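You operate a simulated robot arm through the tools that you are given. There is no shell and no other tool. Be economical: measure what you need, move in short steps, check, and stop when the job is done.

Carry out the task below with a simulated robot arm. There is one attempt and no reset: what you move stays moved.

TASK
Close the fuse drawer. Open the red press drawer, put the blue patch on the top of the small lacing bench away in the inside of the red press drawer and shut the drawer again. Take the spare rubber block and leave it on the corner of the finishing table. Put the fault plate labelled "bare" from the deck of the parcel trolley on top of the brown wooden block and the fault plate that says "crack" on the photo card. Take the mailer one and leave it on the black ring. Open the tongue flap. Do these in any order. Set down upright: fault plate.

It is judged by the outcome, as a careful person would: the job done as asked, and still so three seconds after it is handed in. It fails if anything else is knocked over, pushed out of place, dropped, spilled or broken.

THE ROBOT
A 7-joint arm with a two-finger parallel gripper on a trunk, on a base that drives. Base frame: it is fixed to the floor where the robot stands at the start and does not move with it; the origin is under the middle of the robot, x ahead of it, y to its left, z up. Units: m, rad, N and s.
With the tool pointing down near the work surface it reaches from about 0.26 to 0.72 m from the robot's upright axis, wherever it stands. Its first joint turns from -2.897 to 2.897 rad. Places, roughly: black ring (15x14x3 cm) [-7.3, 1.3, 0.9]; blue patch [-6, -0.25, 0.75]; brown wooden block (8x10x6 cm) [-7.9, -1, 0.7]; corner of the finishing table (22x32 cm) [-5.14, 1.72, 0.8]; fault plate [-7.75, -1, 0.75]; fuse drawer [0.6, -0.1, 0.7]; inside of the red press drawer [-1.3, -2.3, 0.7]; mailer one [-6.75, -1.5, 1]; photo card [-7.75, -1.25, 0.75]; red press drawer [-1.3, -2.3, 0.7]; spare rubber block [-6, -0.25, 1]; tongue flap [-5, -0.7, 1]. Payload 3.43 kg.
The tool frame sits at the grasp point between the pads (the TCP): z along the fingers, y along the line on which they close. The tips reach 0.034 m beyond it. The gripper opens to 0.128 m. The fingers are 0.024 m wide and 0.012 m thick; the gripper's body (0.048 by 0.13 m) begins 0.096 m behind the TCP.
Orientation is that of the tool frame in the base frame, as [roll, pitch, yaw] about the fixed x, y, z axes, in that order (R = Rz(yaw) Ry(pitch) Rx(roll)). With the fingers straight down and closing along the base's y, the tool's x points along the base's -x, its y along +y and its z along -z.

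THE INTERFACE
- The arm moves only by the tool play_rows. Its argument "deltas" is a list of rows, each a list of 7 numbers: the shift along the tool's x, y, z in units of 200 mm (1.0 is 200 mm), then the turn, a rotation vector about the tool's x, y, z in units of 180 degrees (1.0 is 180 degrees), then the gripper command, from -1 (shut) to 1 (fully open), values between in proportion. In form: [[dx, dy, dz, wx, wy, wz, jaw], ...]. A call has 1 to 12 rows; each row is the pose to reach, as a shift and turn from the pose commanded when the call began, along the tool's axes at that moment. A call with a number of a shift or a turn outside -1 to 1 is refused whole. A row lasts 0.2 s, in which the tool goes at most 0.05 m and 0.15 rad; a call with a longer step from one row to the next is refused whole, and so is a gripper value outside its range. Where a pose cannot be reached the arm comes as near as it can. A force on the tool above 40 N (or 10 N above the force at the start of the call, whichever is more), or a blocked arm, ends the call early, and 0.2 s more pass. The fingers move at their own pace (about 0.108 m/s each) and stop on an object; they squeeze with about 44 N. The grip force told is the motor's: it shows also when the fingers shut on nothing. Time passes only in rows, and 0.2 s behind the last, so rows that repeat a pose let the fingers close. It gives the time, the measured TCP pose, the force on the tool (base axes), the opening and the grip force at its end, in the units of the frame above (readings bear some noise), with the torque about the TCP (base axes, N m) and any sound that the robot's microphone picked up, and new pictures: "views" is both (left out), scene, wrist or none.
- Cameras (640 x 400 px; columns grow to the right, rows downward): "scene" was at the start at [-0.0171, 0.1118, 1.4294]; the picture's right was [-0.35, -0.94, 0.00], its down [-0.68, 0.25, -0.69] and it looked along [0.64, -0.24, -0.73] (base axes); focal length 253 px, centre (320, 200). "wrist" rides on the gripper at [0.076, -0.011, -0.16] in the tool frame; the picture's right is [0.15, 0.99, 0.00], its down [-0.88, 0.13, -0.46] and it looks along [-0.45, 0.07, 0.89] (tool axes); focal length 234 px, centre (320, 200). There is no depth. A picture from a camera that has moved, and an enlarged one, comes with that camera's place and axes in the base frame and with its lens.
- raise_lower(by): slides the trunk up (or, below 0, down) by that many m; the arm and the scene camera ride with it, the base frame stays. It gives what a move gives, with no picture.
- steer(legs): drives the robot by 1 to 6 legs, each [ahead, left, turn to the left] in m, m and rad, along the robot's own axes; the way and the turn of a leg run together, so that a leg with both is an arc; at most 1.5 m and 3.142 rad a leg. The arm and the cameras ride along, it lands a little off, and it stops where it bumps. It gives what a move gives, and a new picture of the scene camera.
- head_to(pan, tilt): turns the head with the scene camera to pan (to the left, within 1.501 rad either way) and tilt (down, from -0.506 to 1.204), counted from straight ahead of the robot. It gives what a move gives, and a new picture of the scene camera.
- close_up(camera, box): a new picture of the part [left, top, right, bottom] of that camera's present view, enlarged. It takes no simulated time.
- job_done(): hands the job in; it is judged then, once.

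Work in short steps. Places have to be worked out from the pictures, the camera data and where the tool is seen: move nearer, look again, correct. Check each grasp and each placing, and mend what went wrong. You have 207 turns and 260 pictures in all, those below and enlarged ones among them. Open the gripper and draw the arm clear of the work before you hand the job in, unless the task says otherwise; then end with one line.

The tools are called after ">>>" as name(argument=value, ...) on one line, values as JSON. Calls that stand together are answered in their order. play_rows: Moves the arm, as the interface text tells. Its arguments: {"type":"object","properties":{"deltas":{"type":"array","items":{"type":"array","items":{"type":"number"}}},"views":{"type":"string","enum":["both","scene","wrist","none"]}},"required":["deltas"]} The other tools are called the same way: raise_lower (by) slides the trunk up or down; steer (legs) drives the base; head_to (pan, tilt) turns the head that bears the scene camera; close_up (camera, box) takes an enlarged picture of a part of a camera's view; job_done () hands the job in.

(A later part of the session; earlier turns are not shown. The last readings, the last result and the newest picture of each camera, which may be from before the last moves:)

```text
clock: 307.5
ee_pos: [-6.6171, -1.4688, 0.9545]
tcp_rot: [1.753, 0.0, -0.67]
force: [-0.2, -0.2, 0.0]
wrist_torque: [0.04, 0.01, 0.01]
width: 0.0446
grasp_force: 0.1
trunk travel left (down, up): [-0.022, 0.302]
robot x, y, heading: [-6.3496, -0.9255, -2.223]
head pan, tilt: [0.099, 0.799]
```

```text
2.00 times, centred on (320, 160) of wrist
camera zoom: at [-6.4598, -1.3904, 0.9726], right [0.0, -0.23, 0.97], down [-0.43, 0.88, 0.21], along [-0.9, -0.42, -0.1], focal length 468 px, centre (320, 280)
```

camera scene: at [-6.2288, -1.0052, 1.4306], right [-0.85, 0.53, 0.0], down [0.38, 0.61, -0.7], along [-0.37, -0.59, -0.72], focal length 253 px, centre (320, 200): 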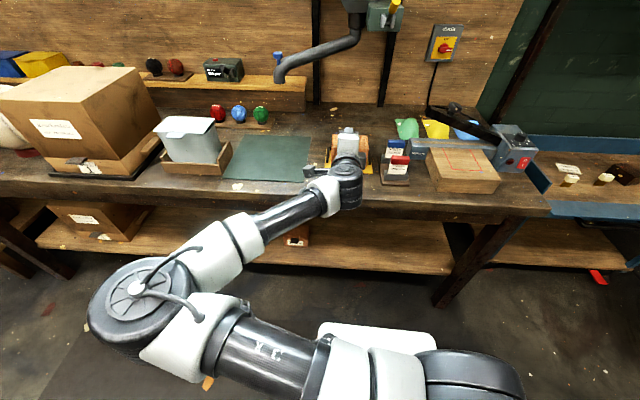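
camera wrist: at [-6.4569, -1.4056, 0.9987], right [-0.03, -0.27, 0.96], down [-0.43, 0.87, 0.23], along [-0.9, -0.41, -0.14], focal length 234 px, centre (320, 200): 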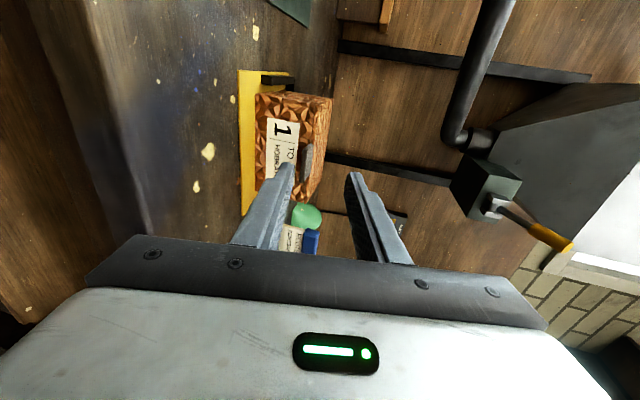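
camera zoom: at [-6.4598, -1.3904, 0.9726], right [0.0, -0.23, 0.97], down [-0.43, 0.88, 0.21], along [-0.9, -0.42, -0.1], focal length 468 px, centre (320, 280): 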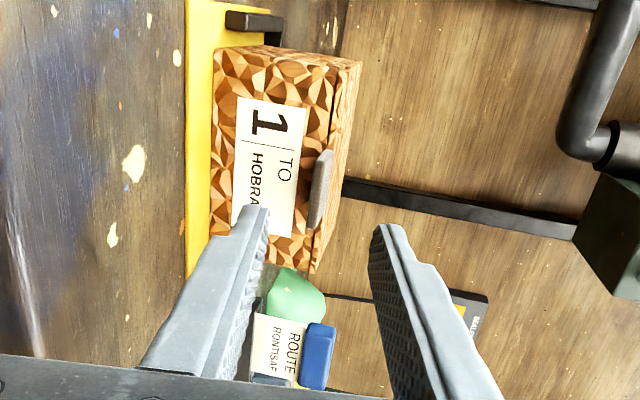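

The lid is shut again. I raise the trunk, return the tool to vertical, and move the robot closer.

>>> raise_lower(by=0.128)

>>> play_rows(deltas=[[0, 0.05, -0.02, 0.044, 0, 0, 0.2], [0, 0.1, -0.03, 0.088, 0, 0, 0.6], [0, 0.1, -0.03, 0.132, 0, 0, 1], [0, 0.1, -0.03, 0.176, 0, 0, 1], [0, 0.1, -0.03, 0.22, 0, 0, 1], [0, 0.1, -0.03, 0.264, 0, 0, 1], [0, 0.1, -0.03, 0.308, 0, 0, 1], [0, 0.1, -0.03, 0.352, 0, 0, 1], [0, 0.1, -0.03, 0.398, 0, 0, 1], [0, 0.1, -0.03, 0.442, 0, 0, 1]], views="none")

>>> steer(legs=[[0.14, 0.05, 0]])

>>> close_up(camera="wrist", box=[0, 0, 640, 400])

```text
clock: 309.1
ee_pos: [-6.6174, -1.4688, 1.0818]
tcp_rot: [1.753, 0.0, -0.671]
force: [-0.4, 0.3, 0.6]
wrist_torque: [0.03, 0.02, 0.0]
width: 0.0447
grasp_force: 0.0
trunk travel left (down, up): [-0.15, 0.174]
robot x, y, heading: [-6.3495, -0.9218, -2.227]
head pan, tilt: [0.099, 0.799]
```

```text
clock: 311.3
ee_pos: [-6.6178, -1.4653, 1.1027]
tcp_rot: [-3.14, 0.0, -0.671]
force: [0.1, 0.5, 0.1]
wrist_torque: [-0.02, 0.02, -0.01]
width: 0.128
grasp_force: 0.1
trunk travel left (down, up): [-0.15, 0.174]
robot x, y, heading: [-6.3492, -0.9232, -2.226]
head pan, tilt: [0.099, 0.799]
```

```text
clock: 312.7
ee_pos: [-6.6635, -1.6099, 1.1032]
tcp_rot: [3.139, 0.0, -0.668]
force: [-0.4, 0.0, -0.9]
wrist_torque: [-0.03, 0.01, 0.02]
width: 0.1282
grasp_force: 0.0
trunk travel left (down, up): [-0.15, 0.174]
robot x, y, heading: [-6.4018, -1.0663, -2.22]
head pan, tilt: [0.099, 0.799]
camera scene: at [-6.2757, -1.1483, 1.4306], right [-0.85, 0.53, 0.0], down [0.38, 0.61, -0.7], along [-0.37, -0.59, -0.72], focal length 253 px, centre (320, 200)
```

scene: 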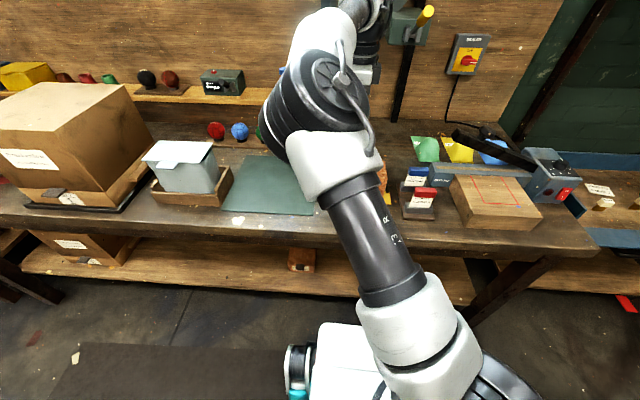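

```text
1.00 times, centred on (320, 200) of wrist (not enlarged: the box is as wide or as high as the picture)
camera zoom: at [-6.5973, -1.6478, 1.2636], right [-0.5, -0.87, 0.0], down [-0.77, 0.44, 0.46], along [-0.4, 0.23, -0.89], focal length 234 px, centre (320, 200)
```

zoom: 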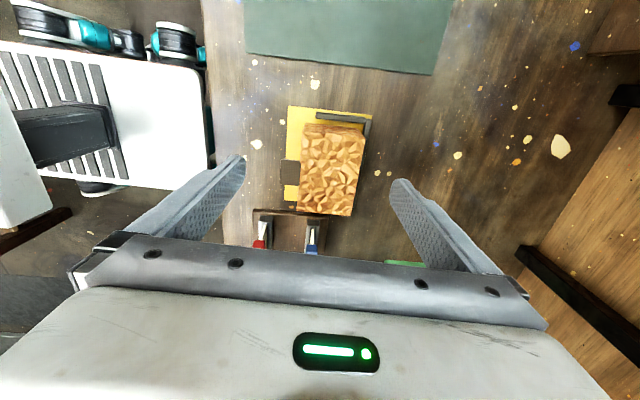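

I centre over the left half of the parcel (beside the lid handle) and lower to just above it.

>>> play_rows(deltas=[[-0.01, 0.05, 0.1, 0, 0, -0.005, 1], [-0.024, 0.11, 0.25, 0, 0, -0.01, 1], [-0.024, 0.11, 0.4, 0, 0, -0.01, 1], [-0.024, 0.11, 0.5, 0, 0, -0.01, 1], [-0.024, 0.11, 0.5, 0, 0, -0.01, 1]], views="wrist")

```text
clock: 313.9
ee_pos: [-6.6799, -1.6234, 1.0032]
tcp_rot: [3.14, -0.001, -0.639]
force: [0.6, 0.5, -0.3]
wrist_torque: [0.01, 0.0, -0.02]
width: 0.1283
grasp_force: 0.0
trunk travel left (down, up): [-0.15, 0.174]
robot x, y, heading: [-6.3972, -1.067, -2.221]
head pan, tilt: [0.099, 0.799]
camera wrist: at [-6.6131, -1.6589, 1.1632], right [-0.47, -0.88, 0.0], down [-0.78, 0.42, 0.46], along [-0.4, 0.21, -0.89], focal length 234 px, centre (320, 200)
```

wrist: 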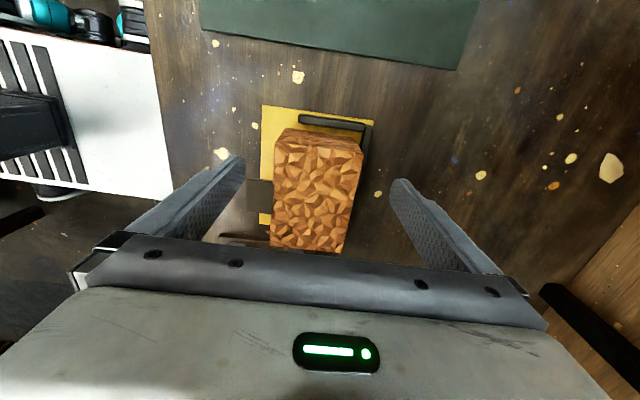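

>>> play_rows(deltas=[[0.025, -0.01, 0.1, 0, 0, 0, 1], [0.025, -0.01, 0.2, 0, 0, 0, 1], [0.025, -0.01, 0.3, 0, 0, 0, 1], [0.025, -0.01, 0.36, 0, 0, 0, 1], [0.025, -0.01, 0.36, 0, 0, 0, 1]], views="wrist")

```text
clock: 315.1
ee_pos: [-6.6769, -1.6268, 0.9295]
tcp_rot: [3.141, -0.001, -0.638]
force: [-0.7, -0.1, 0.6]
wrist_torque: [-0.01, 0.04, 0.02]
width: 0.1282
grasp_force: 0.0
trunk travel left (down, up): [-0.15, 0.174]
robot x, y, heading: [-6.3991, -1.0635, -2.223]
head pan, tilt: [0.099, 0.799]
camera wrist: at [-6.6096, -1.6614, 1.0896], right [-0.47, -0.88, 0.0], down [-0.78, 0.42, 0.46], along [-0.4, 0.21, -0.89], focal length 234 px, centre (320, 200)
```

wrist: 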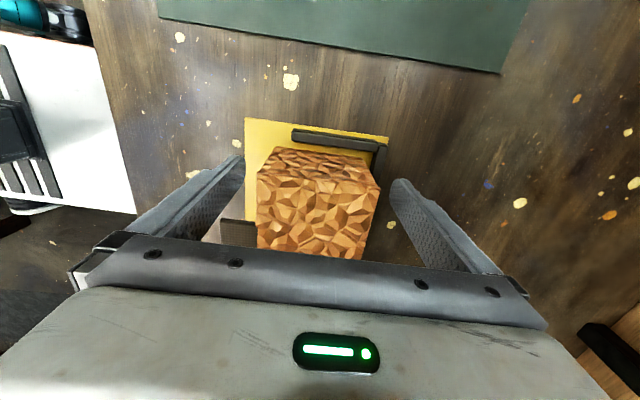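

No contact and the handle is clear of the near finger. Close and lift slightly.

>>> play_rows(deltas=[[0, 0, 0, 0, 0, 0, -1], [0, 0, 0, 0, 0, 0, -1], [0, 0, 0, 0, 0, 0, -1], [0, 0, -0.06, 0, 0, 0, -1], [0, 0, -0.12, 0, 0, 0, -1], [0, 0, -0.2, 0, 0, 0, -1]], views="both")

```text
clock: 316.5
ee_pos: [-6.6775, -1.6257, 0.9709]
tcp_rot: [3.139, -0.001, -0.638]
force: [-0.2, -0.1, -1.6]
wrist_torque: [-0.01, -0.05, 0.04]
width: 0.0875
grasp_force: 44.2
trunk travel left (down, up): [-0.15, 0.174]
robot x, y, heading: [-6.4008, -1.064, -2.225]
head pan, tilt: [0.099, 0.799]
camera scene: at [-6.2758, -1.1485, 1.4306], right [-0.85, 0.53, 0.0], down [0.38, 0.61, -0.7], along [-0.37, -0.59, -0.72], focal length 253 px, centre (320, 200)
camera wrist: at [-6.6094, -1.6614, 1.1313], right [-0.47, -0.88, 0.0], down [-0.78, 0.42, 0.46], along [-0.4, 0.21, -0.89], focal length 234 px, centre (320, 200)
```

scene: 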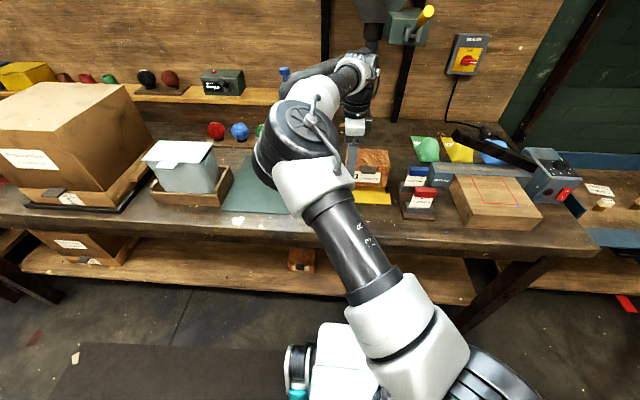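
wrist: 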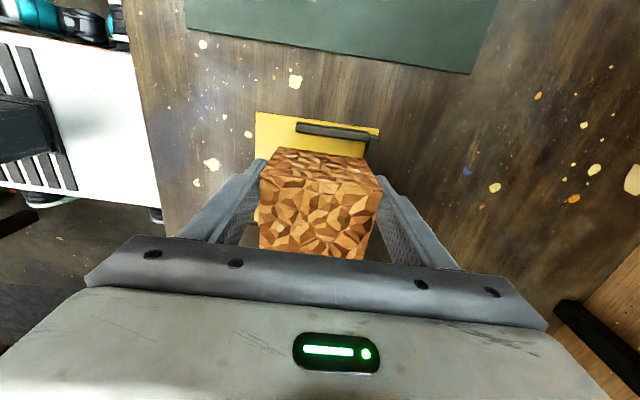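

Parcel lifted cleanly with its lid shut. I raise it, pull in, and drive toward the ring on the west bench.

>>> play_rows(deltas=[[0, 0, -0.2, 0, 0, 0, -1], [0, 0, -0.42, 0, 0, 0, -1], [0, -0.1, -0.62, 0, 0, 0, -1], [0, -0.3, -0.65, 0, 0, 0, -1], [0, -0.5, -0.65, 0, 0, 0, -1], [0, -0.7, -0.65, 0, 0, 0, -1], [0, -0.85, -0.65, 0, 0, 0, -1]], views="none")

>>> steer(legs=[[-0.25, 0, 0], [0, -1.2, 0]])

```text
clock: 318.1
ee_pos: [-6.5734, -1.4878, 1.1023]
tcp_rot: [3.14, 0.001, -0.638]
force: [-0.2, -0.4, -1.9]
wrist_torque: [0.0, -0.04, 0.01]
width: 0.0874
grasp_force: 43.5
trunk travel left (down, up): [-0.15, 0.174]
robot x, y, heading: [-6.3967, -1.0662, -2.225]
head pan, tilt: [0.099, 0.799]
```

```text
clock: 331.2
ee_pos: [-7.3641, -0.5571, 1.103]
tcp_rot: [3.139, 0.001, -0.641]
force: [0.9, -0.2, -0.8]
wrist_torque: [-0.05, -0.05, -0.03]
width: 0.0875
grasp_force: 44.3
trunk travel left (down, up): [-0.15, 0.174]
robot x, y, heading: [-7.1849, -0.1361, -2.231]
head pan, tilt: [0.099, 0.799]
camera scene: at [-7.0638, -0.2191, 1.4306], right [-0.85, 0.53, 0.0], down [0.38, 0.61, -0.7], along [-0.37, -0.59, -0.72], focal length 253 px, centre (320, 200)
```

scene: 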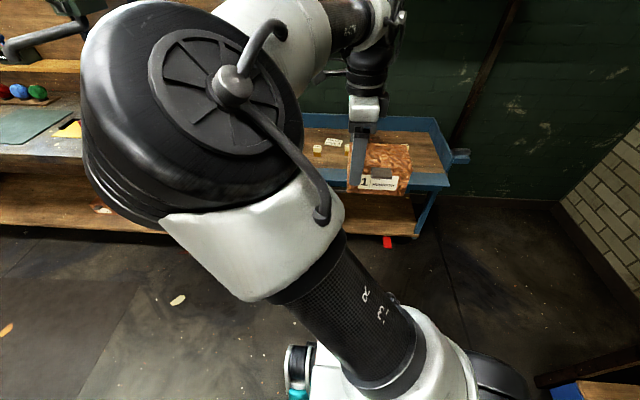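

>>> steer(legs=[[-1.1, -0.08, 0]])

>>> head_to(pan=-1.45, tilt=0.5)

```text
clock: 336.8
ee_pos: [-6.7668, 0.3478, 1.1015]
tcp_rot: [3.141, 0.001, -0.63]
force: [0.2, 0.1, -0.8]
wrist_torque: [-0.03, -0.03, 0.01]
width: 0.0876
grasp_force: 44.2
trunk travel left (down, up): [-0.15, 0.174]
robot x, y, heading: [-6.596, 0.7706, -2.214]
head pan, tilt: [0.099, 0.799]
camera scene: at [-6.4718, 0.6892, 1.4306], right [-0.86, 0.52, 0.0], down [0.37, 0.61, -0.7], along [-0.36, -0.6, -0.72], focal length 253 px, centre (320, 200)
```

scene: 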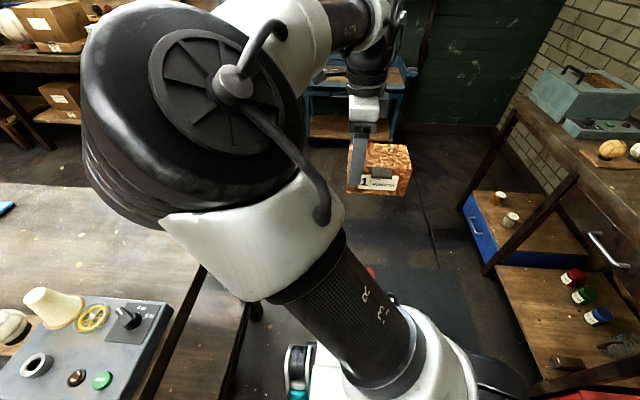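

```text
clock: 338.4
ee_pos: [-6.7666, 0.347, 1.1021]
tcp_rot: [3.14, 0.001, -0.629]
force: [-0.3, 0.0, -1.1]
wrist_torque: [-0.06, -0.07, 0.0]
width: 0.0875
grasp_force: 44.0
trunk travel left (down, up): [-0.15, 0.174]
robot x, y, heading: [-6.5931, 0.7696, -2.215]
head pan, tilt: [-1.45, 0.499]
camera scene: at [-6.5088, 0.8037, 1.4566], right [0.5, 0.87, 0.0], down [0.41, -0.24, -0.88], along [-0.76, 0.44, -0.48], focal length 253 px, centre (320, 200)
```

scene: 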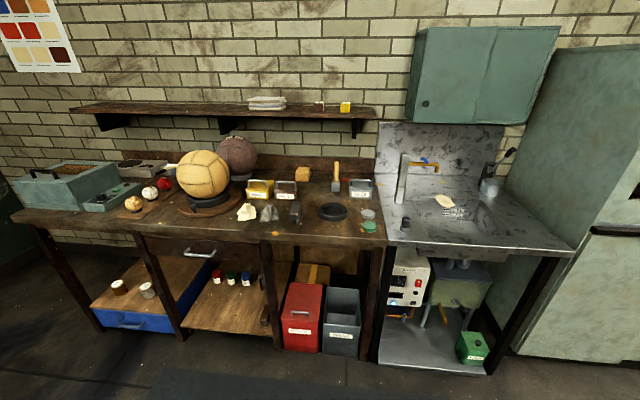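

>>> close_up(camera="scene", box=[230, 160, 410, 272])

```text
3.56 times, centred on (320, 216) of scene
camera zoom: at [-6.5088, 0.8037, 1.4566], right [0.5, 0.87, 0.0], down [0.41, -0.24, -0.88], along [-0.76, 0.44, -0.48], focal length 901 px, centre (320, 143)
```

zoom: 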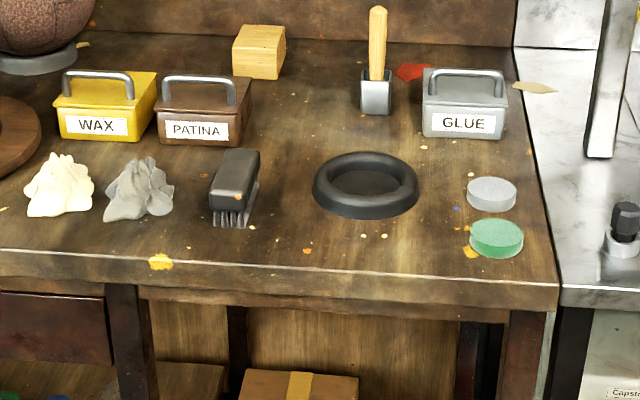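

The black ring is at about (-7.328, 1.346) on the west bench. I turn to face it and come close.

>>> steer(legs=[[0, 0, -1.56], [0.28, -0.1, 0]])

>>> head_to(pan=0.0, tilt=0.7)

>>> close_up(camera="wrist", box=[0, 0, 640, 400])

```text
clock: 344.4
ee_pos: [-7.1833, 1.2008, 1.1025]
tcp_rot: [3.14, 0.001, -2.211]
force: [0.4, 0.1, -2.1]
wrist_torque: [-0.06, 0.05, -0.03]
width: 0.0876
grasp_force: 44.0
trunk travel left (down, up): [-0.15, 0.174]
robot x, y, heading: [-6.7595, 1.0231, 2.492]
head pan, tilt: [-1.45, 0.499]
camera scene: at [-6.731, 0.9362, 1.4566], right [0.86, -0.51, 0.0], down [-0.24, -0.41, -0.88], along [0.45, 0.76, -0.48], focal length 253 px, centre (320, 200)
```

scene: 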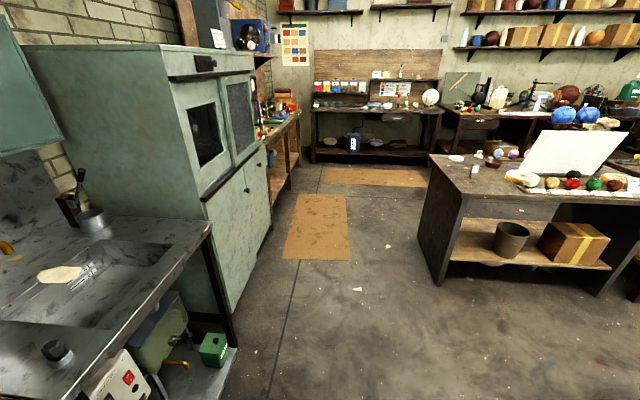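

```text
clock: 346.0
ee_pos: [-7.182, 1.2005, 1.1024]
tcp_rot: [3.139, -0.001, -2.21]
force: [-0.3, -0.2, -1.3]
wrist_torque: [-0.07, -0.01, -0.01]
width: 0.0872
grasp_force: 44.0
trunk travel left (down, up): [-0.15, 0.174]
robot x, y, heading: [-6.763, 1.0263, 2.49]
head pan, tilt: [0.0, 0.7]
camera scene: at [-6.8447, 0.9096, 1.4389], right [0.61, 0.79, 0.0], down [0.51, -0.39, -0.76], along [-0.61, 0.47, -0.64], focal length 253 px, centre (320, 200)
```

scene: 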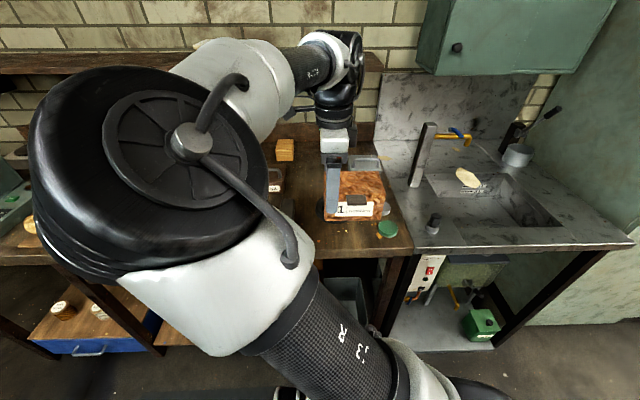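

```text
1.00 times, centred on (320, 200) of wrist (not enlarged: the box is as wide or as high as the picture)
camera zoom: at [-7.2197, 1.1334, 1.2629], right [-0.88, 0.47, 0.0], down [0.42, 0.78, 0.46], along [0.21, 0.4, -0.89], focal length 234 px, centre (320, 200)
```

zoom: 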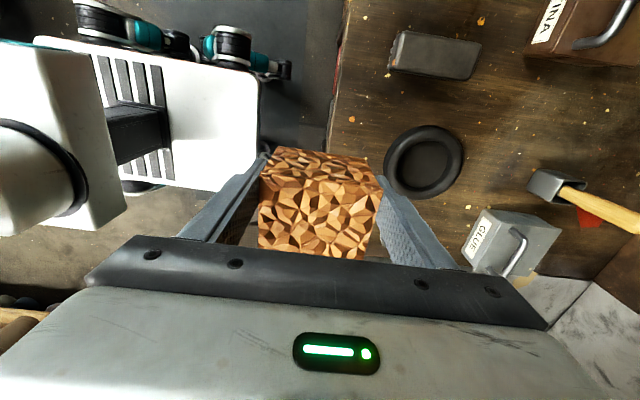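

Ring confirmed at (-7.325, 1.34). The parcel's centre lies 48 mm right of the tool, so I offset accordingly, move over and lower partway.

>>> play_rows(deltas=[[0.02, 0.2, 0, 0, 0, 0, -1], [0.04, 0.4, 0, 0, 0, 0, -1], [0.07, 0.6, 0, 0, 0, 0, -1], [0.09, 0.8, 0, 0, 0, 0, -1], [0.11, 0.99, 0, 0, 0, 0, -1], [0.11, 0.99, 0.2, 0, 0, 0, -1], [0.11, 0.99, 0.4, 0, 0, 0, -1], [0.11, 0.99, 0.55, 0, 0, 0, -1], [0.11, 0.99, 0.55, 0, 0, 0, -1]])

```text
clock: 348.0
ee_pos: [-7.3555, 1.3008, 0.9917]
tcp_rot: [3.14, 0.0, -2.209]
force: [0.7, 0.3, -1.8]
wrist_torque: [-0.06, 0.06, 0.03]
width: 0.0875
grasp_force: 44.1
trunk travel left (down, up): [-0.15, 0.174]
robot x, y, heading: [-6.7641, 1.0223, 2.491]
head pan, tilt: [0.0, 0.7]
camera scene: at [-6.8448, 0.9096, 1.4388], right [0.61, 0.79, 0.0], down [0.51, -0.39, -0.76], along [-0.61, 0.46, -0.64], focal length 253 px, centre (320, 200)
camera wrist: at [-7.393, 1.2331, 1.1518], right [-0.88, 0.47, 0.0], down [0.42, 0.78, 0.46], along [0.21, 0.4, -0.89], focal length 234 px, centre (320, 200)
```

scene: 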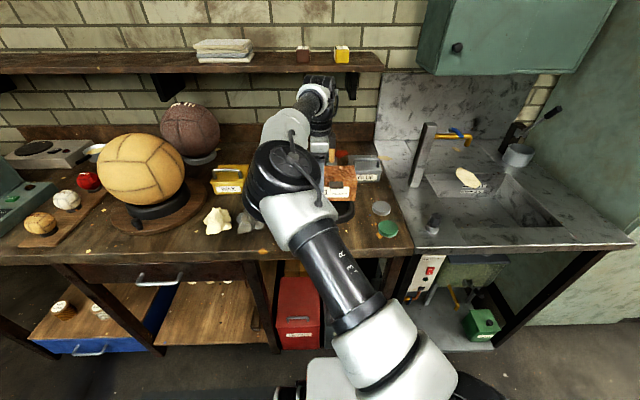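
wrist: 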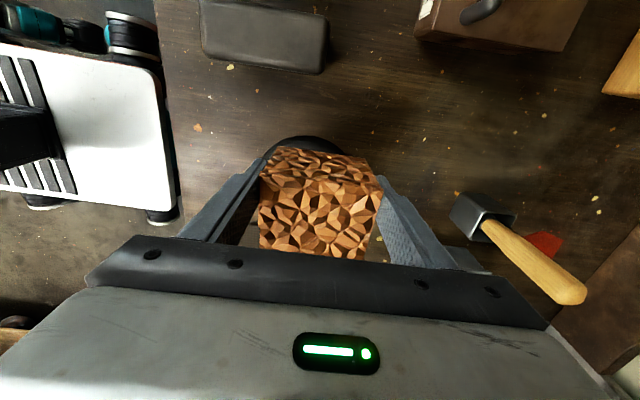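

>>> close_up(camera="scene", box=[280, 130, 420, 250])

>>> close_up(camera="wrist", box=[220, 110, 420, 260])

```text
3.33 times, centred on (350, 190) of scene
camera zoom: at [-6.8448, 0.9096, 1.4388], right [0.61, 0.79, 0.0], down [0.51, -0.39, -0.76], along [-0.61, 0.46, -0.64], focal length 845 px, centre (220, 233)
```

zoom: 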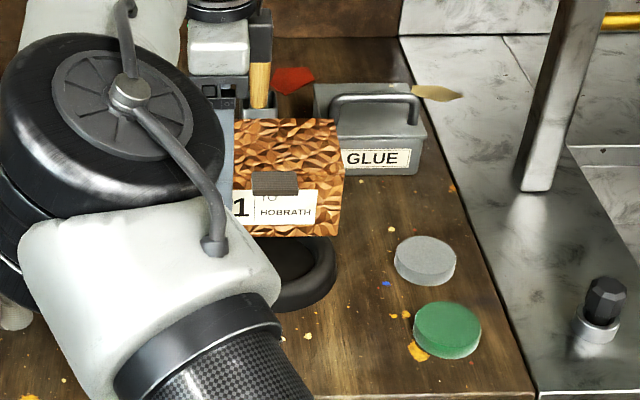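

```text
2.67 times, centred on (320, 185) of wrist
camera zoom: at [-7.393, 1.2331, 1.1518], right [-0.88, 0.47, 0.0], down [0.42, 0.78, 0.46], along [0.21, 0.4, -0.89], focal length 624 px, centre (320, 240)
```

zoom: 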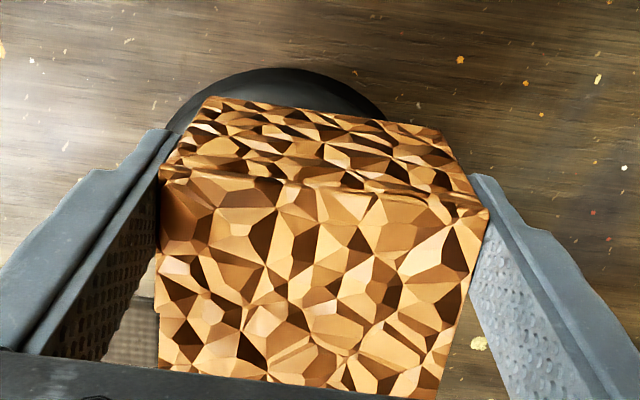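

The ring is about 2 cm nearer to me than assumed. I correct and lower on.

>>> play_rows(deltas=[[0, -0.05, 0, 0, 0, 0, -1], [0, -0.095, 0.05, 0, 0, 0, -1], [0, -0.095, 0.12, 0, 0, 0, -1], [0, -0.095, 0.17, 0, 0, 0, -1], [0, -0.095, 0.17, 0, 0, 0, -1]], views="none")

>>> close_up(camera="wrist", box=[220, 110, 420, 260])

>>> close_up(camera="scene", box=[280, 130, 420, 250])

```text
clock: 349.2
ee_pos: [-7.3404, 1.2912, 0.9574]
tcp_rot: [3.14, 0.0, -2.21]
force: [0.4, 0.4, -1.4]
wrist_torque: [-0.05, 0.03, 0.01]
width: 0.088
grasp_force: 43.8
trunk travel left (down, up): [-0.15, 0.174]
robot x, y, heading: [-6.7613, 1.0237, 2.487]
head pan, tilt: [0.0, 0.7]
```

```text
2.67 times, centred on (320, 185) of wrist
camera zoom: at [-7.3768, 1.2239, 1.1182], right [-0.88, 0.47, 0.0], down [0.42, 0.78, 0.46], along [0.21, 0.4, -0.89], focal length 624 px, centre (320, 240)
```

zoom: 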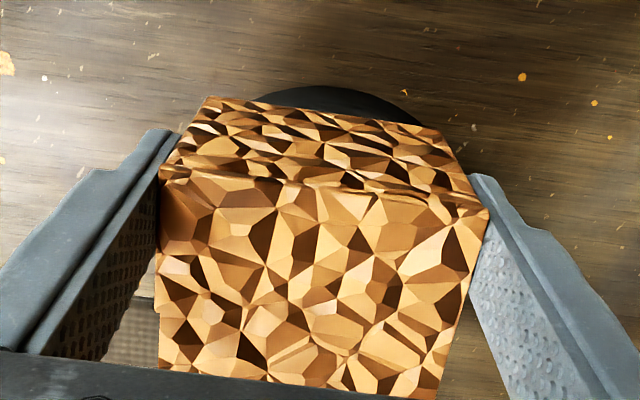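

```text
3.33 times, centred on (350, 190) of scene
camera zoom: at [-6.8447, 0.9096, 1.4388], right [0.61, 0.79, 0.0], down [0.51, -0.39, -0.76], along [-0.61, 0.46, -0.64], focal length 845 px, centre (220, 233)
```

zoom: 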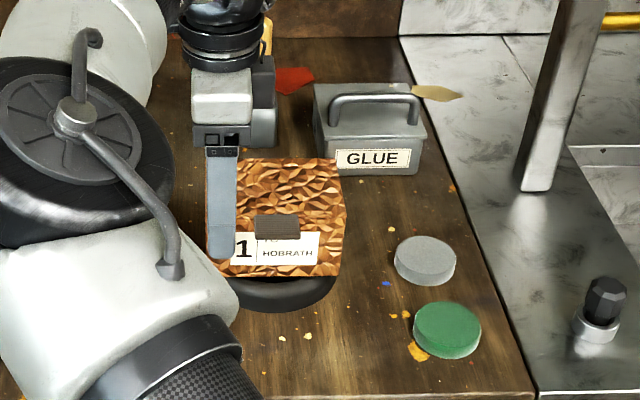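

Well centred. Lower in small steps until contact.

>>> play_rows(deltas=[[0, 0, 0.025, 0, 0, 0, -1], [0, 0, 0.05, 0, 0, 0, -1], [0, 0, 0.05, 0, 0, 0, -1]], views="none")

```text
clock: 350.0
ee_pos: [-7.3409, 1.2911, 0.9509]
tcp_rot: [3.137, 0.001, -2.21]
force: [-0.4, -1.9, 13.7]
wrist_torque: [0.3, -1.01, -0.12]
width: 0.0874
grasp_force: 44.1
trunk travel left (down, up): [-0.15, 0.174]
robot x, y, heading: [-6.7596, 1.0238, 2.491]
head pan, tilt: [0.0, 0.7]
```

Contact felt (14 N). Open and rise.

>>> play_rows(deltas=[[0, 0, -0.01, 0, 0, 0, 0.6], [0, 0, -0.01, 0, 0, 0, 0.8], [0, 0, -0.01, 0, 0, 0, 0.8], [0, 0, -0.15, 0, 0, 0, 0.8], [0, 0, -0.38, 0, 0, 0, 0.8], [0, 0, -0.62, 0, 0, 0, 0.8], [0, 0, -0.85, 0, 0, 0, 0.8]])

>>> close_up(camera="scene", box=[250, 110, 430, 250])

```text
clock: 351.6
ee_pos: [-7.3413, 1.2899, 1.1164]
tcp_rot: [3.139, 0.0, -2.211]
force: [-0.2, 0.0, 0.0]
wrist_torque: [0.03, 0.0, -0.01]
width: 0.1151
grasp_force: 0.1
trunk travel left (down, up): [-0.15, 0.174]
robot x, y, heading: [-6.7614, 1.0231, 2.487]
head pan, tilt: [0.0, 0.7]
camera scene: at [-6.8446, 0.9095, 1.4388], right [0.61, 0.79, 0.0], down [0.51, -0.39, -0.76], along [-0.61, 0.47, -0.64], focal length 253 px, centre (320, 200)
camera wrist: at [-7.3783, 1.2227, 1.2765], right [-0.88, 0.47, 0.0], down [0.42, 0.78, 0.46], along [0.21, 0.4, -0.89], focal length 234 px, centre (320, 200)
```

scene: 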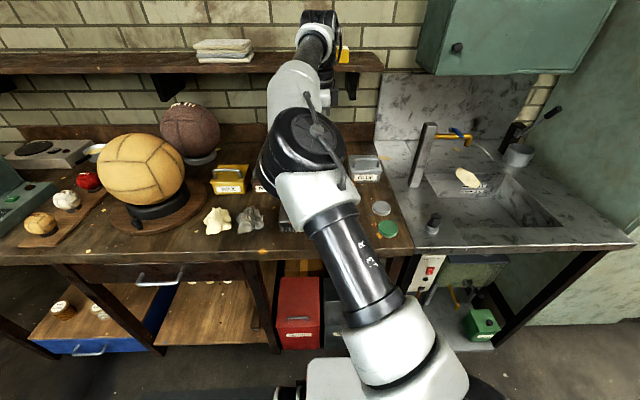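
wrist: 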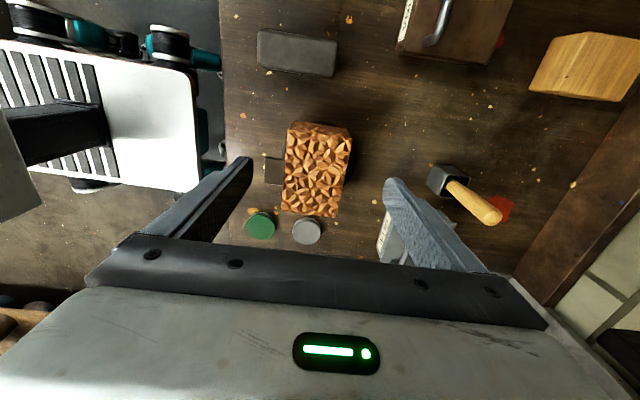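

```text
2.86 times, centred on (340, 180) of scene
camera zoom: at [-6.8446, 0.9095, 1.4388], right [0.61, 0.79, 0.0], down [0.51, -0.39, -0.76], along [-0.61, 0.47, -0.64], focal length 724 px, centre (263, 257)
```

zoom: 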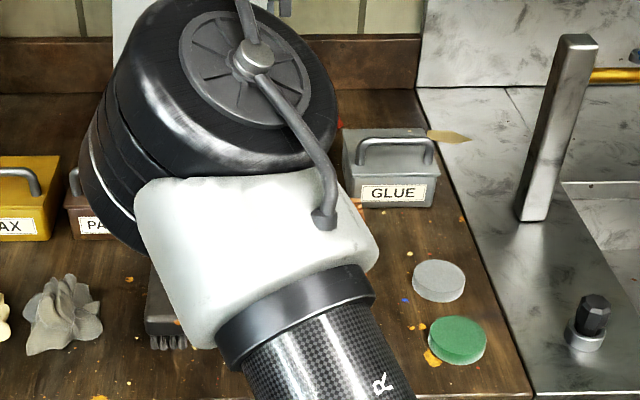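

>>> close_up(camera="wrist", box=[230, 100, 390, 240])

```text
2.86 times, centred on (310, 170) of wrist
camera zoom: at [-7.3783, 1.2227, 1.2765], right [-0.88, 0.47, 0.0], down [0.42, 0.78, 0.46], along [0.21, 0.4, -0.89], focal length 669 px, centre (349, 286)
```

zoom: 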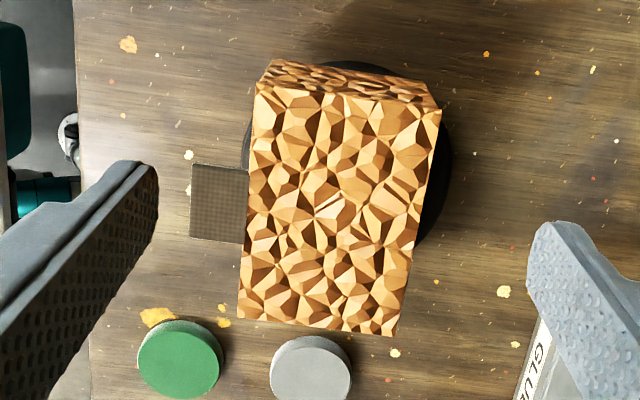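

The parcel rests well on the black ring, lid shut. Next, the fault plates at the trolley: I retract, back away, turn and drive south.

>>> play_rows(deltas=[[0, -0.2, 0, 0, 0, 0, 0], [0, -0.4, 0, 0, 0, 0, -0.3], [0, -0.6, 0, 0, 0, 0, -0.3], [0, -0.8, 0, 0, 0, 0, -0.3], [0, -0.95, 0, 0, 0, 0, -0.3]], views="none")

>>> steer(legs=[[-0.3, 0, 0], [0, 0, 1.58], [1.1, 0.03, 0]])

>>> head_to(pan=0.0, tilt=0.6)

```text
clock: 352.8
ee_pos: [-7.1851, 1.1752, 1.1181]
tcp_rot: [3.14, 0.0, -2.209]
force: [0.3, 0.0, 0.3]
wrist_torque: [-0.01, -0.04, 0.02]
width: 0.0447
grasp_force: 0.2
trunk travel left (down, up): [-0.15, 0.174]
robot x, y, heading: [-6.7625, 1.0244, 2.482]
head pan, tilt: [0.0, 0.7]
```

```text
clock: 364.0
ee_pos: [-7.2344, -0.5036, 1.1172]
tcp_rot: [3.14, 0.0, -0.568]
force: [-0.1, -1.5, -0.1]
wrist_torque: [-0.05, -0.02, 0.0]
width: 0.0449
grasp_force: 0.0
trunk travel left (down, up): [-0.15, 0.174]
robot x, y, heading: [-7.1106, -0.0727, -2.152]
head pan, tilt: [0.0, 0.7]
camera scene: at [-6.9948, -0.1418, 1.4389], right [-0.84, 0.55, 0.0], down [0.35, 0.54, -0.76], along [-0.42, -0.64, -0.64], focal length 253 px, centre (320, 200)
```

scene: 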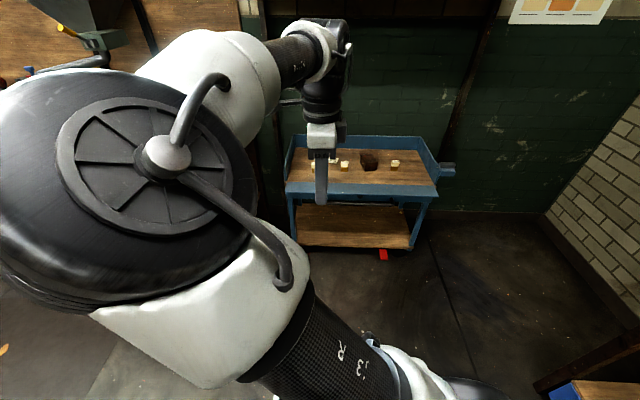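

```text
clock: 364.7
ee_pos: [-7.2349, -0.5037, 1.118]
tcp_rot: [3.141, -0.001, -0.566]
force: [0.1, -0.3, 0.3]
wrist_torque: [-0.02, -0.01, -0.02]
width: 0.0449
grasp_force: 0.2
trunk travel left (down, up): [-0.15, 0.174]
robot x, y, heading: [-7.1119, -0.0694, -2.155]
head pan, tilt: [0.0, 0.6]
camera scene: at [-6.9967, -0.1447, 1.4474], right [-0.84, 0.55, 0.0], down [0.31, 0.47, -0.82], along [-0.45, -0.69, -0.57], focal length 253 px, centre (320, 200)
```

scene: 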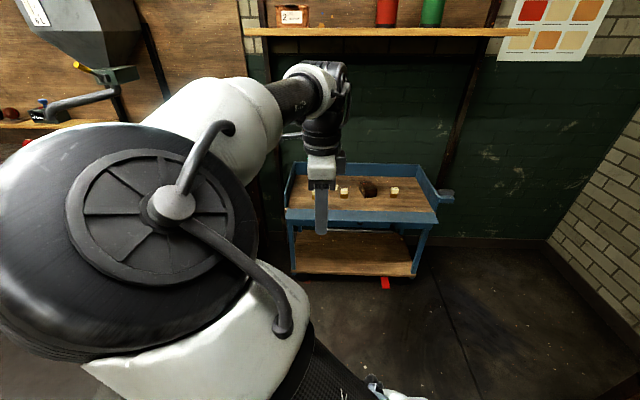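

>>> close_up(camera="scene", box=[280, 150, 460, 250])

```text
3.56 times, centred on (370, 200) of scene
camera zoom: at [-6.9967, -0.1447, 1.4474], right [-0.84, 0.55, 0.0], down [0.31, 0.47, -0.82], along [-0.45, -0.69, -0.57], focal length 901 px, centre (142, 200)
```

zoom: 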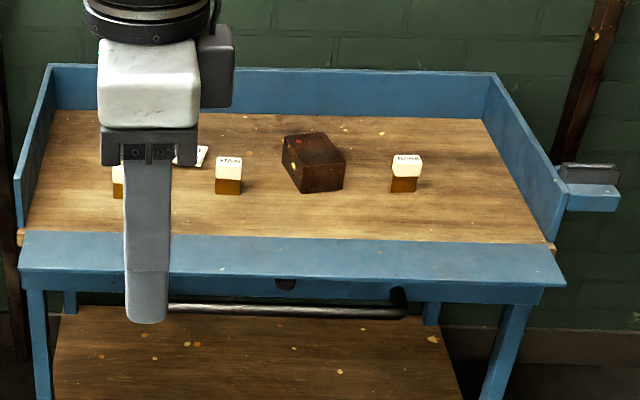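

The "fault plates" are small labelled blocks on the trolley, with the brown block and a white card. I drive closer and look down with the wrist camera.

>>> steer(legs=[[0.43, 0.0, -0.05]])

>>> play_rows(deltas=[[0, 0.05, 0, 0, 0, 0, 1], [0, 0.2, 0, 0, 0, 0, 1], [0, 0.4, 0.1, 0, 0, 0, 1], [0, 0.5, 0.2, 0, 0, 0, 1]])

```text
clock: 367.3
ee_pos: [-7.4982, -0.8437, 1.1166]
tcp_rot: [3.14, 0.0, -0.62]
force: [-0.4, -0.1, -0.2]
wrist_torque: [0.01, -0.02, 0.0]
width: 0.0448
grasp_force: 0.1
trunk travel left (down, up): [-0.15, 0.174]
robot x, y, heading: [-7.3541, -0.4183, -2.207]
head pan, tilt: [0.0, 0.6]
camera scene: at [-7.2429, -0.4976, 1.4475], right [-0.8, 0.59, 0.0], down [0.34, 0.45, -0.83], along [-0.49, -0.66, -0.56], focal length 253 px, centre (320, 200)
```

scene: 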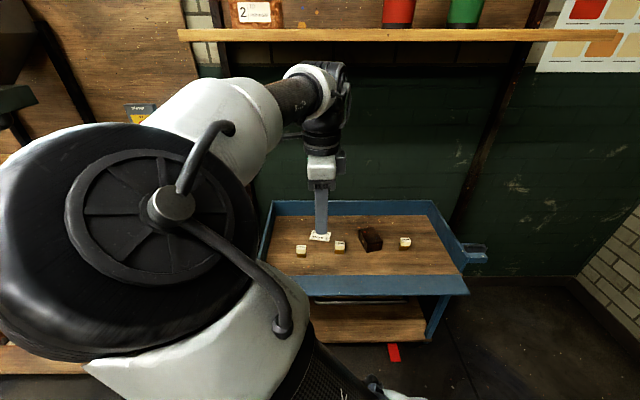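

```text
clock: 368.3
ee_pos: [-7.5559, -0.925, 1.0779]
tcp_rot: [3.139, 0.001, -0.621]
force: [-0.5, 0.7, -0.5]
wrist_torque: [0.01, 0.01, 0.0]
width: 0.128
grasp_force: 0.0
trunk travel left (down, up): [-0.15, 0.174]
robot x, y, heading: [-7.3543, -0.4168, -2.207]
head pan, tilt: [0.0, 0.6]
camera scene: at [-7.243, -0.4977, 1.4475], right [-0.8, 0.59, 0.0], down [0.34, 0.45, -0.82], along [-0.49, -0.66, -0.57], focal length 253 px, centre (320, 200)
camera wrist: at [-7.4885, -0.959, 1.2381], right [-0.46, -0.89, 0.0], down [-0.79, 0.41, 0.46], along [-0.41, 0.21, -0.89], focal length 234 px, centre (320, 200)
```

scene: 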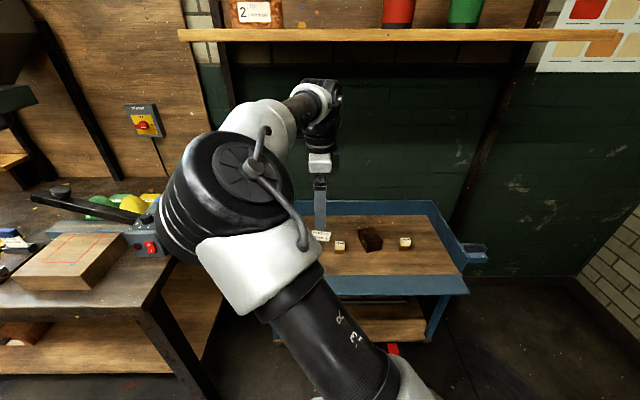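
wrist: 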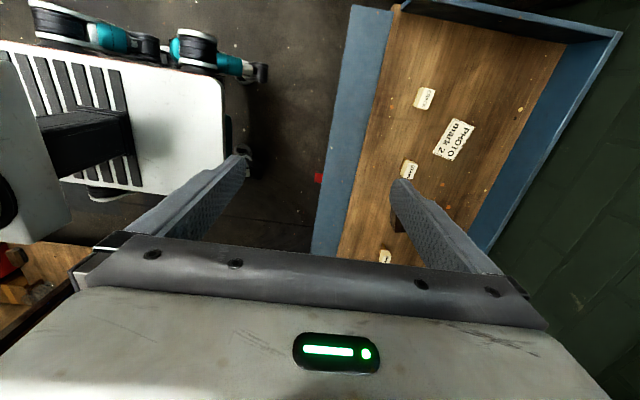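

>>> close_up(camera="wrist", box=[370, 70, 500, 200])

>>> close_up(camera="scene", box=[280, 200, 440, 290])

```text
3.08 times, centred on (435, 135) of wrist
camera zoom: at [-7.4885, -0.959, 1.2381], right [-0.46, -0.89, 0.0], down [-0.79, 0.41, 0.46], along [-0.41, 0.21, -0.89], focal length 720 px, centre (-34, 400)
```

zoom: 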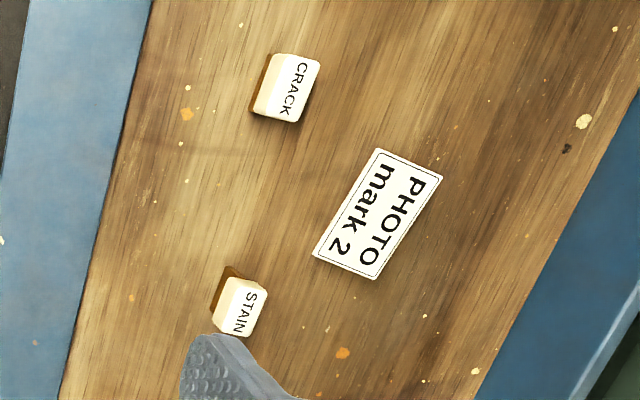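

```text
4.00 times, centred on (360, 245) of scene
camera zoom: at [-7.243, -0.4977, 1.4475], right [-0.8, 0.59, 0.0], down [0.34, 0.45, -0.82], along [-0.49, -0.66, -0.57], focal length 1014 px, centre (160, 20)
```

zoom: 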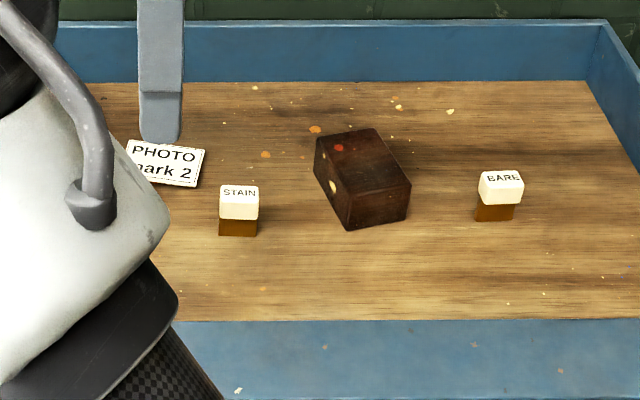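

Read: CRACK (left), STAIN (middle), BARE (right), with "PHOTO mark 2" card and the brown block. By triangulation tops are at z≈0.69: CRACK (-7.624,-1.145), BARE (-8.0,-0.916), block (-7.90,-1.02), card (-7.763,-1.197). I move slightly closer and lower the trunk a bit.

>>> steer(legs=[[0.1, 0.05, 0]])

>>> raise_lower(by=-0.08)

```text
clock: 369.5
ee_pos: [-7.5728, -1.0353, 1.0773]
tcp_rot: [3.14, 0.0, -0.623]
force: [0.0, 0.7, 0.9]
wrist_torque: [-0.02, 0.0, 0.02]
width: 0.1281
grasp_force: 0.0
trunk travel left (down, up): [-0.15, 0.174]
robot x, y, heading: [-7.3713, -0.5257, -2.21]
head pan, tilt: [0.0, 0.6]
camera scene: at [-7.2599, -0.608, 1.4475], right [-0.8, 0.59, 0.0], down [0.34, 0.45, -0.83], along [-0.49, -0.66, -0.56], focal length 253 px, centre (320, 200)
```

scene: 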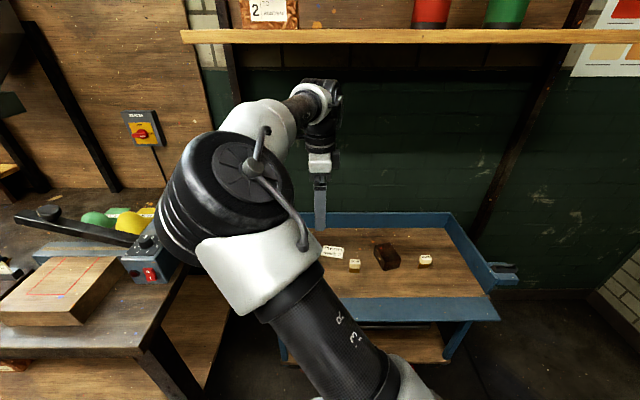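

```text
clock: 370.7
ee_pos: [-7.5731, -1.0341, 0.9975]
tcp_rot: [3.139, -0.001, -0.622]
force: [1.0, -0.5, 0.0]
wrist_torque: [0.0, 0.0, -0.01]
width: 0.1279
grasp_force: 0.1
trunk travel left (down, up): [-0.07, 0.254]
robot x, y, heading: [-7.374, -0.5234, -2.202]
head pan, tilt: [0.0, 0.6]
```

>>> play_rows(deltas=[[0.03, 0.13, 0.15, 0, 0, 0, 0], [0.06, 0.27, 0.3, 0, 0, 0, 0], [0.08, 0.4, 0.45, 0, 0, 0, 0], [0.1, 0.5, 0.6, 0, 0, 0, 0], [0.113, 0.595, 0.75, 0, 0, 0, 0], [0.113, 0.595, 0.9, 0, 0, 0, 0], [0.113, 0.595, 0.9, 0, 0, 0, 0]], views="wrist")

>>> close_up(camera="wrist", box=[220, 80, 460, 260])

```text
clock: 372.3
ee_pos: [-7.6206, -1.1483, 0.8177]
tcp_rot: [3.141, -0.001, -0.622]
force: [0.5, 0.3, 0.4]
wrist_torque: [0.01, 0.01, -0.01]
width: 0.064
grasp_force: 0.1
trunk travel left (down, up): [-0.07, 0.254]
robot x, y, heading: [-7.3711, -0.5271, -2.204]
head pan, tilt: [0.0, 0.6]
camera wrist: at [-7.5527, -1.1823, 0.9784], right [-0.46, -0.89, 0.0], down [-0.79, 0.41, 0.46], along [-0.41, 0.21, -0.89], focal length 234 px, centre (320, 200)
```

wrist: 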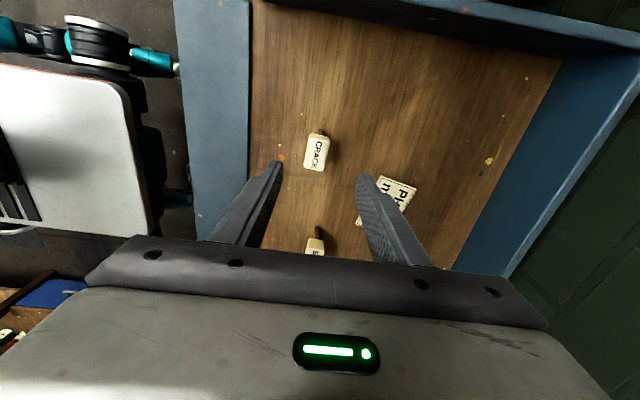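

```text
2.22 times, centred on (340, 170) of wrist
camera zoom: at [-7.5527, -1.1823, 0.9784], right [-0.46, -0.89, 0.0], down [-0.79, 0.41, 0.46], along [-0.41, 0.21, -0.89], focal length 520 px, centre (276, 267)
```

zoom: 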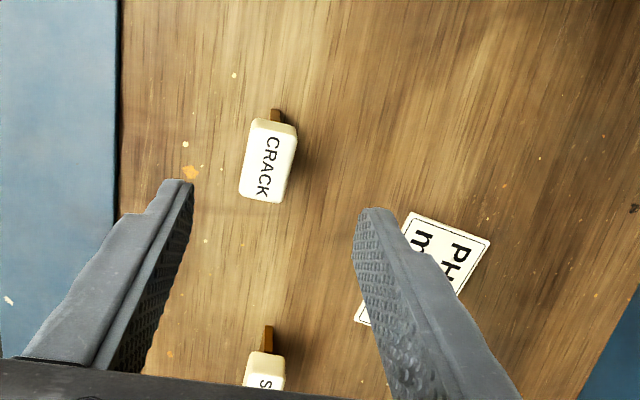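

CRACK is nearly under the tool. I correct a few mm, lower around its cap and close.

>>> play_rows(deltas=[[-0.02, -0.022, 0.15, 0, 0, 0, 0], [-0.02, -0.022, 0.3, 0, 0, 0, 0], [-0.02, -0.022, 0.45, 0, 0, 0, 0], [-0.02, -0.022, 0.55, 0, 0, 0, 0], [-0.02, -0.022, 0.6, 0, 0, 0, 0], [-0.02, -0.022, 0.6, 0, 0, 0, 0]], views="wrist")

```text
clock: 373.7
ee_pos: [-7.6233, -1.1398, 0.6977]
tcp_rot: [3.141, -0.001, -0.62]
force: [-0.4, -0.4, -0.1]
wrist_torque: [0.05, 0.01, 0.0]
width: 0.0638
grasp_force: 0.0
trunk travel left (down, up): [-0.07, 0.254]
robot x, y, heading: [-7.3741, -0.5253, -2.204]
head pan, tilt: [0.0, 0.6]
camera wrist: at [-7.5562, -1.1744, 0.8586], right [-0.46, -0.89, 0.0], down [-0.79, 0.41, 0.46], along [-0.41, 0.21, -0.89], focal length 234 px, centre (320, 200)
```

wrist: 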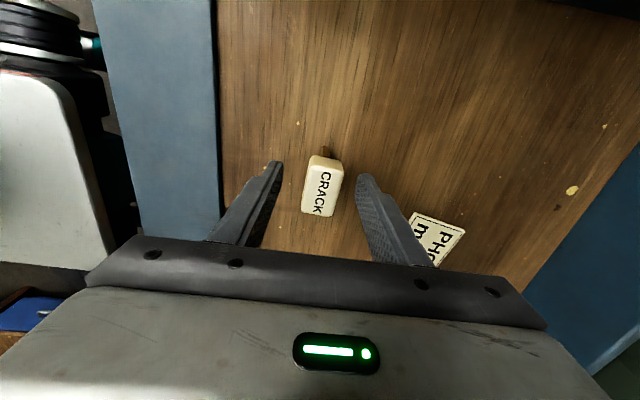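

Aligned and straddled. Close and lift a little.

>>> play_rows(deltas=[[0, 0, 0.02, 0, 0, 0, -1], [0, 0, 0.02, 0, 0, 0, -1], [0, 0, 0.02, 0, 0, 0, -1], [0, 0, -0.1, 0, 0, 0, -1], [0, 0, -0.25, 0, 0, 0, -1], [0, 0, -0.4, 0, 0, 0, -1]], views="both")

```text
clock: 375.1
ee_pos: [-7.6238, -1.1386, 0.7777]
tcp_rot: [3.141, 0.0, -0.622]
force: [0.3, -0.5, 0.1]
wrist_torque: [0.01, 0.01, 0.02]
width: 0.0255
grasp_force: 44.6
trunk travel left (down, up): [-0.07, 0.254]
robot x, y, heading: [-7.3758, -0.528, -2.203]
head pan, tilt: [0.0, 0.6]
camera scene: at [-7.26, -0.6083, 1.3674], right [-0.8, 0.59, 0.0], down [0.34, 0.45, -0.82], along [-0.49, -0.66, -0.57], focal length 253 px, centre (320, 200)
camera wrist: at [-7.5572, -1.1728, 0.9383], right [-0.46, -0.89, 0.0], down [-0.79, 0.41, 0.46], along [-0.41, 0.21, -0.89], focal length 234 px, centre (320, 200)
```

scene: 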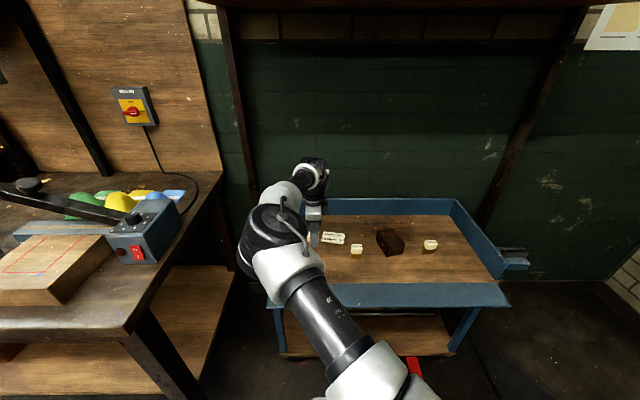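
wrist: 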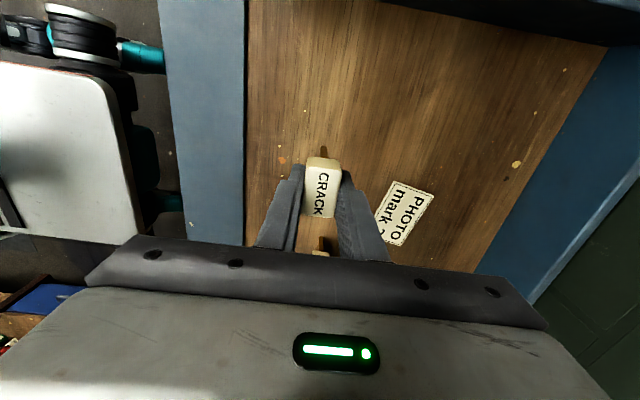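

CRACK is held. The card is at (-7.766, -1.20), a bit far, so I edge the robot forward 6 cm, watching for bumps.

>>> steer(legs=[[0.06, 0.0, 0]])

```text
clock: 376.0
ee_pos: [-7.6592, -1.1891, 0.778]
tcp_rot: [3.139, -0.002, -0.62]
force: [0.2, 0.0, 0.2]
wrist_torque: [0.05, -0.04, -0.01]
width: 0.0252
grasp_force: 43.6
trunk travel left (down, up): [-0.07, 0.254]
robot x, y, heading: [-7.4083, -0.5751, -2.207]
head pan, tilt: [0.0, 0.6]
camera scene: at [-7.2954, -0.6562, 1.3675], right [-0.81, 0.59, 0.0], down [0.33, 0.46, -0.83], along [-0.49, -0.66, -0.56], focal length 253 px, centre (320, 200)
```

scene: 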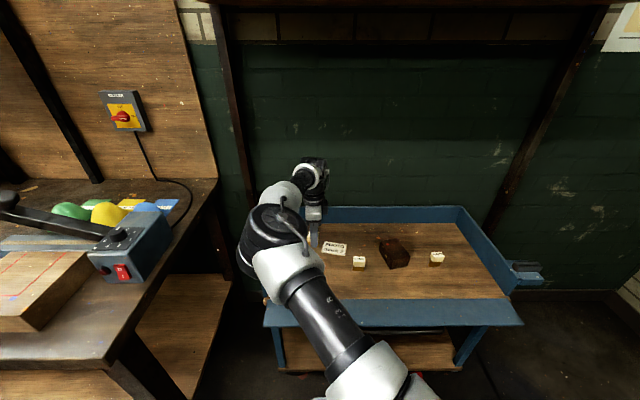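

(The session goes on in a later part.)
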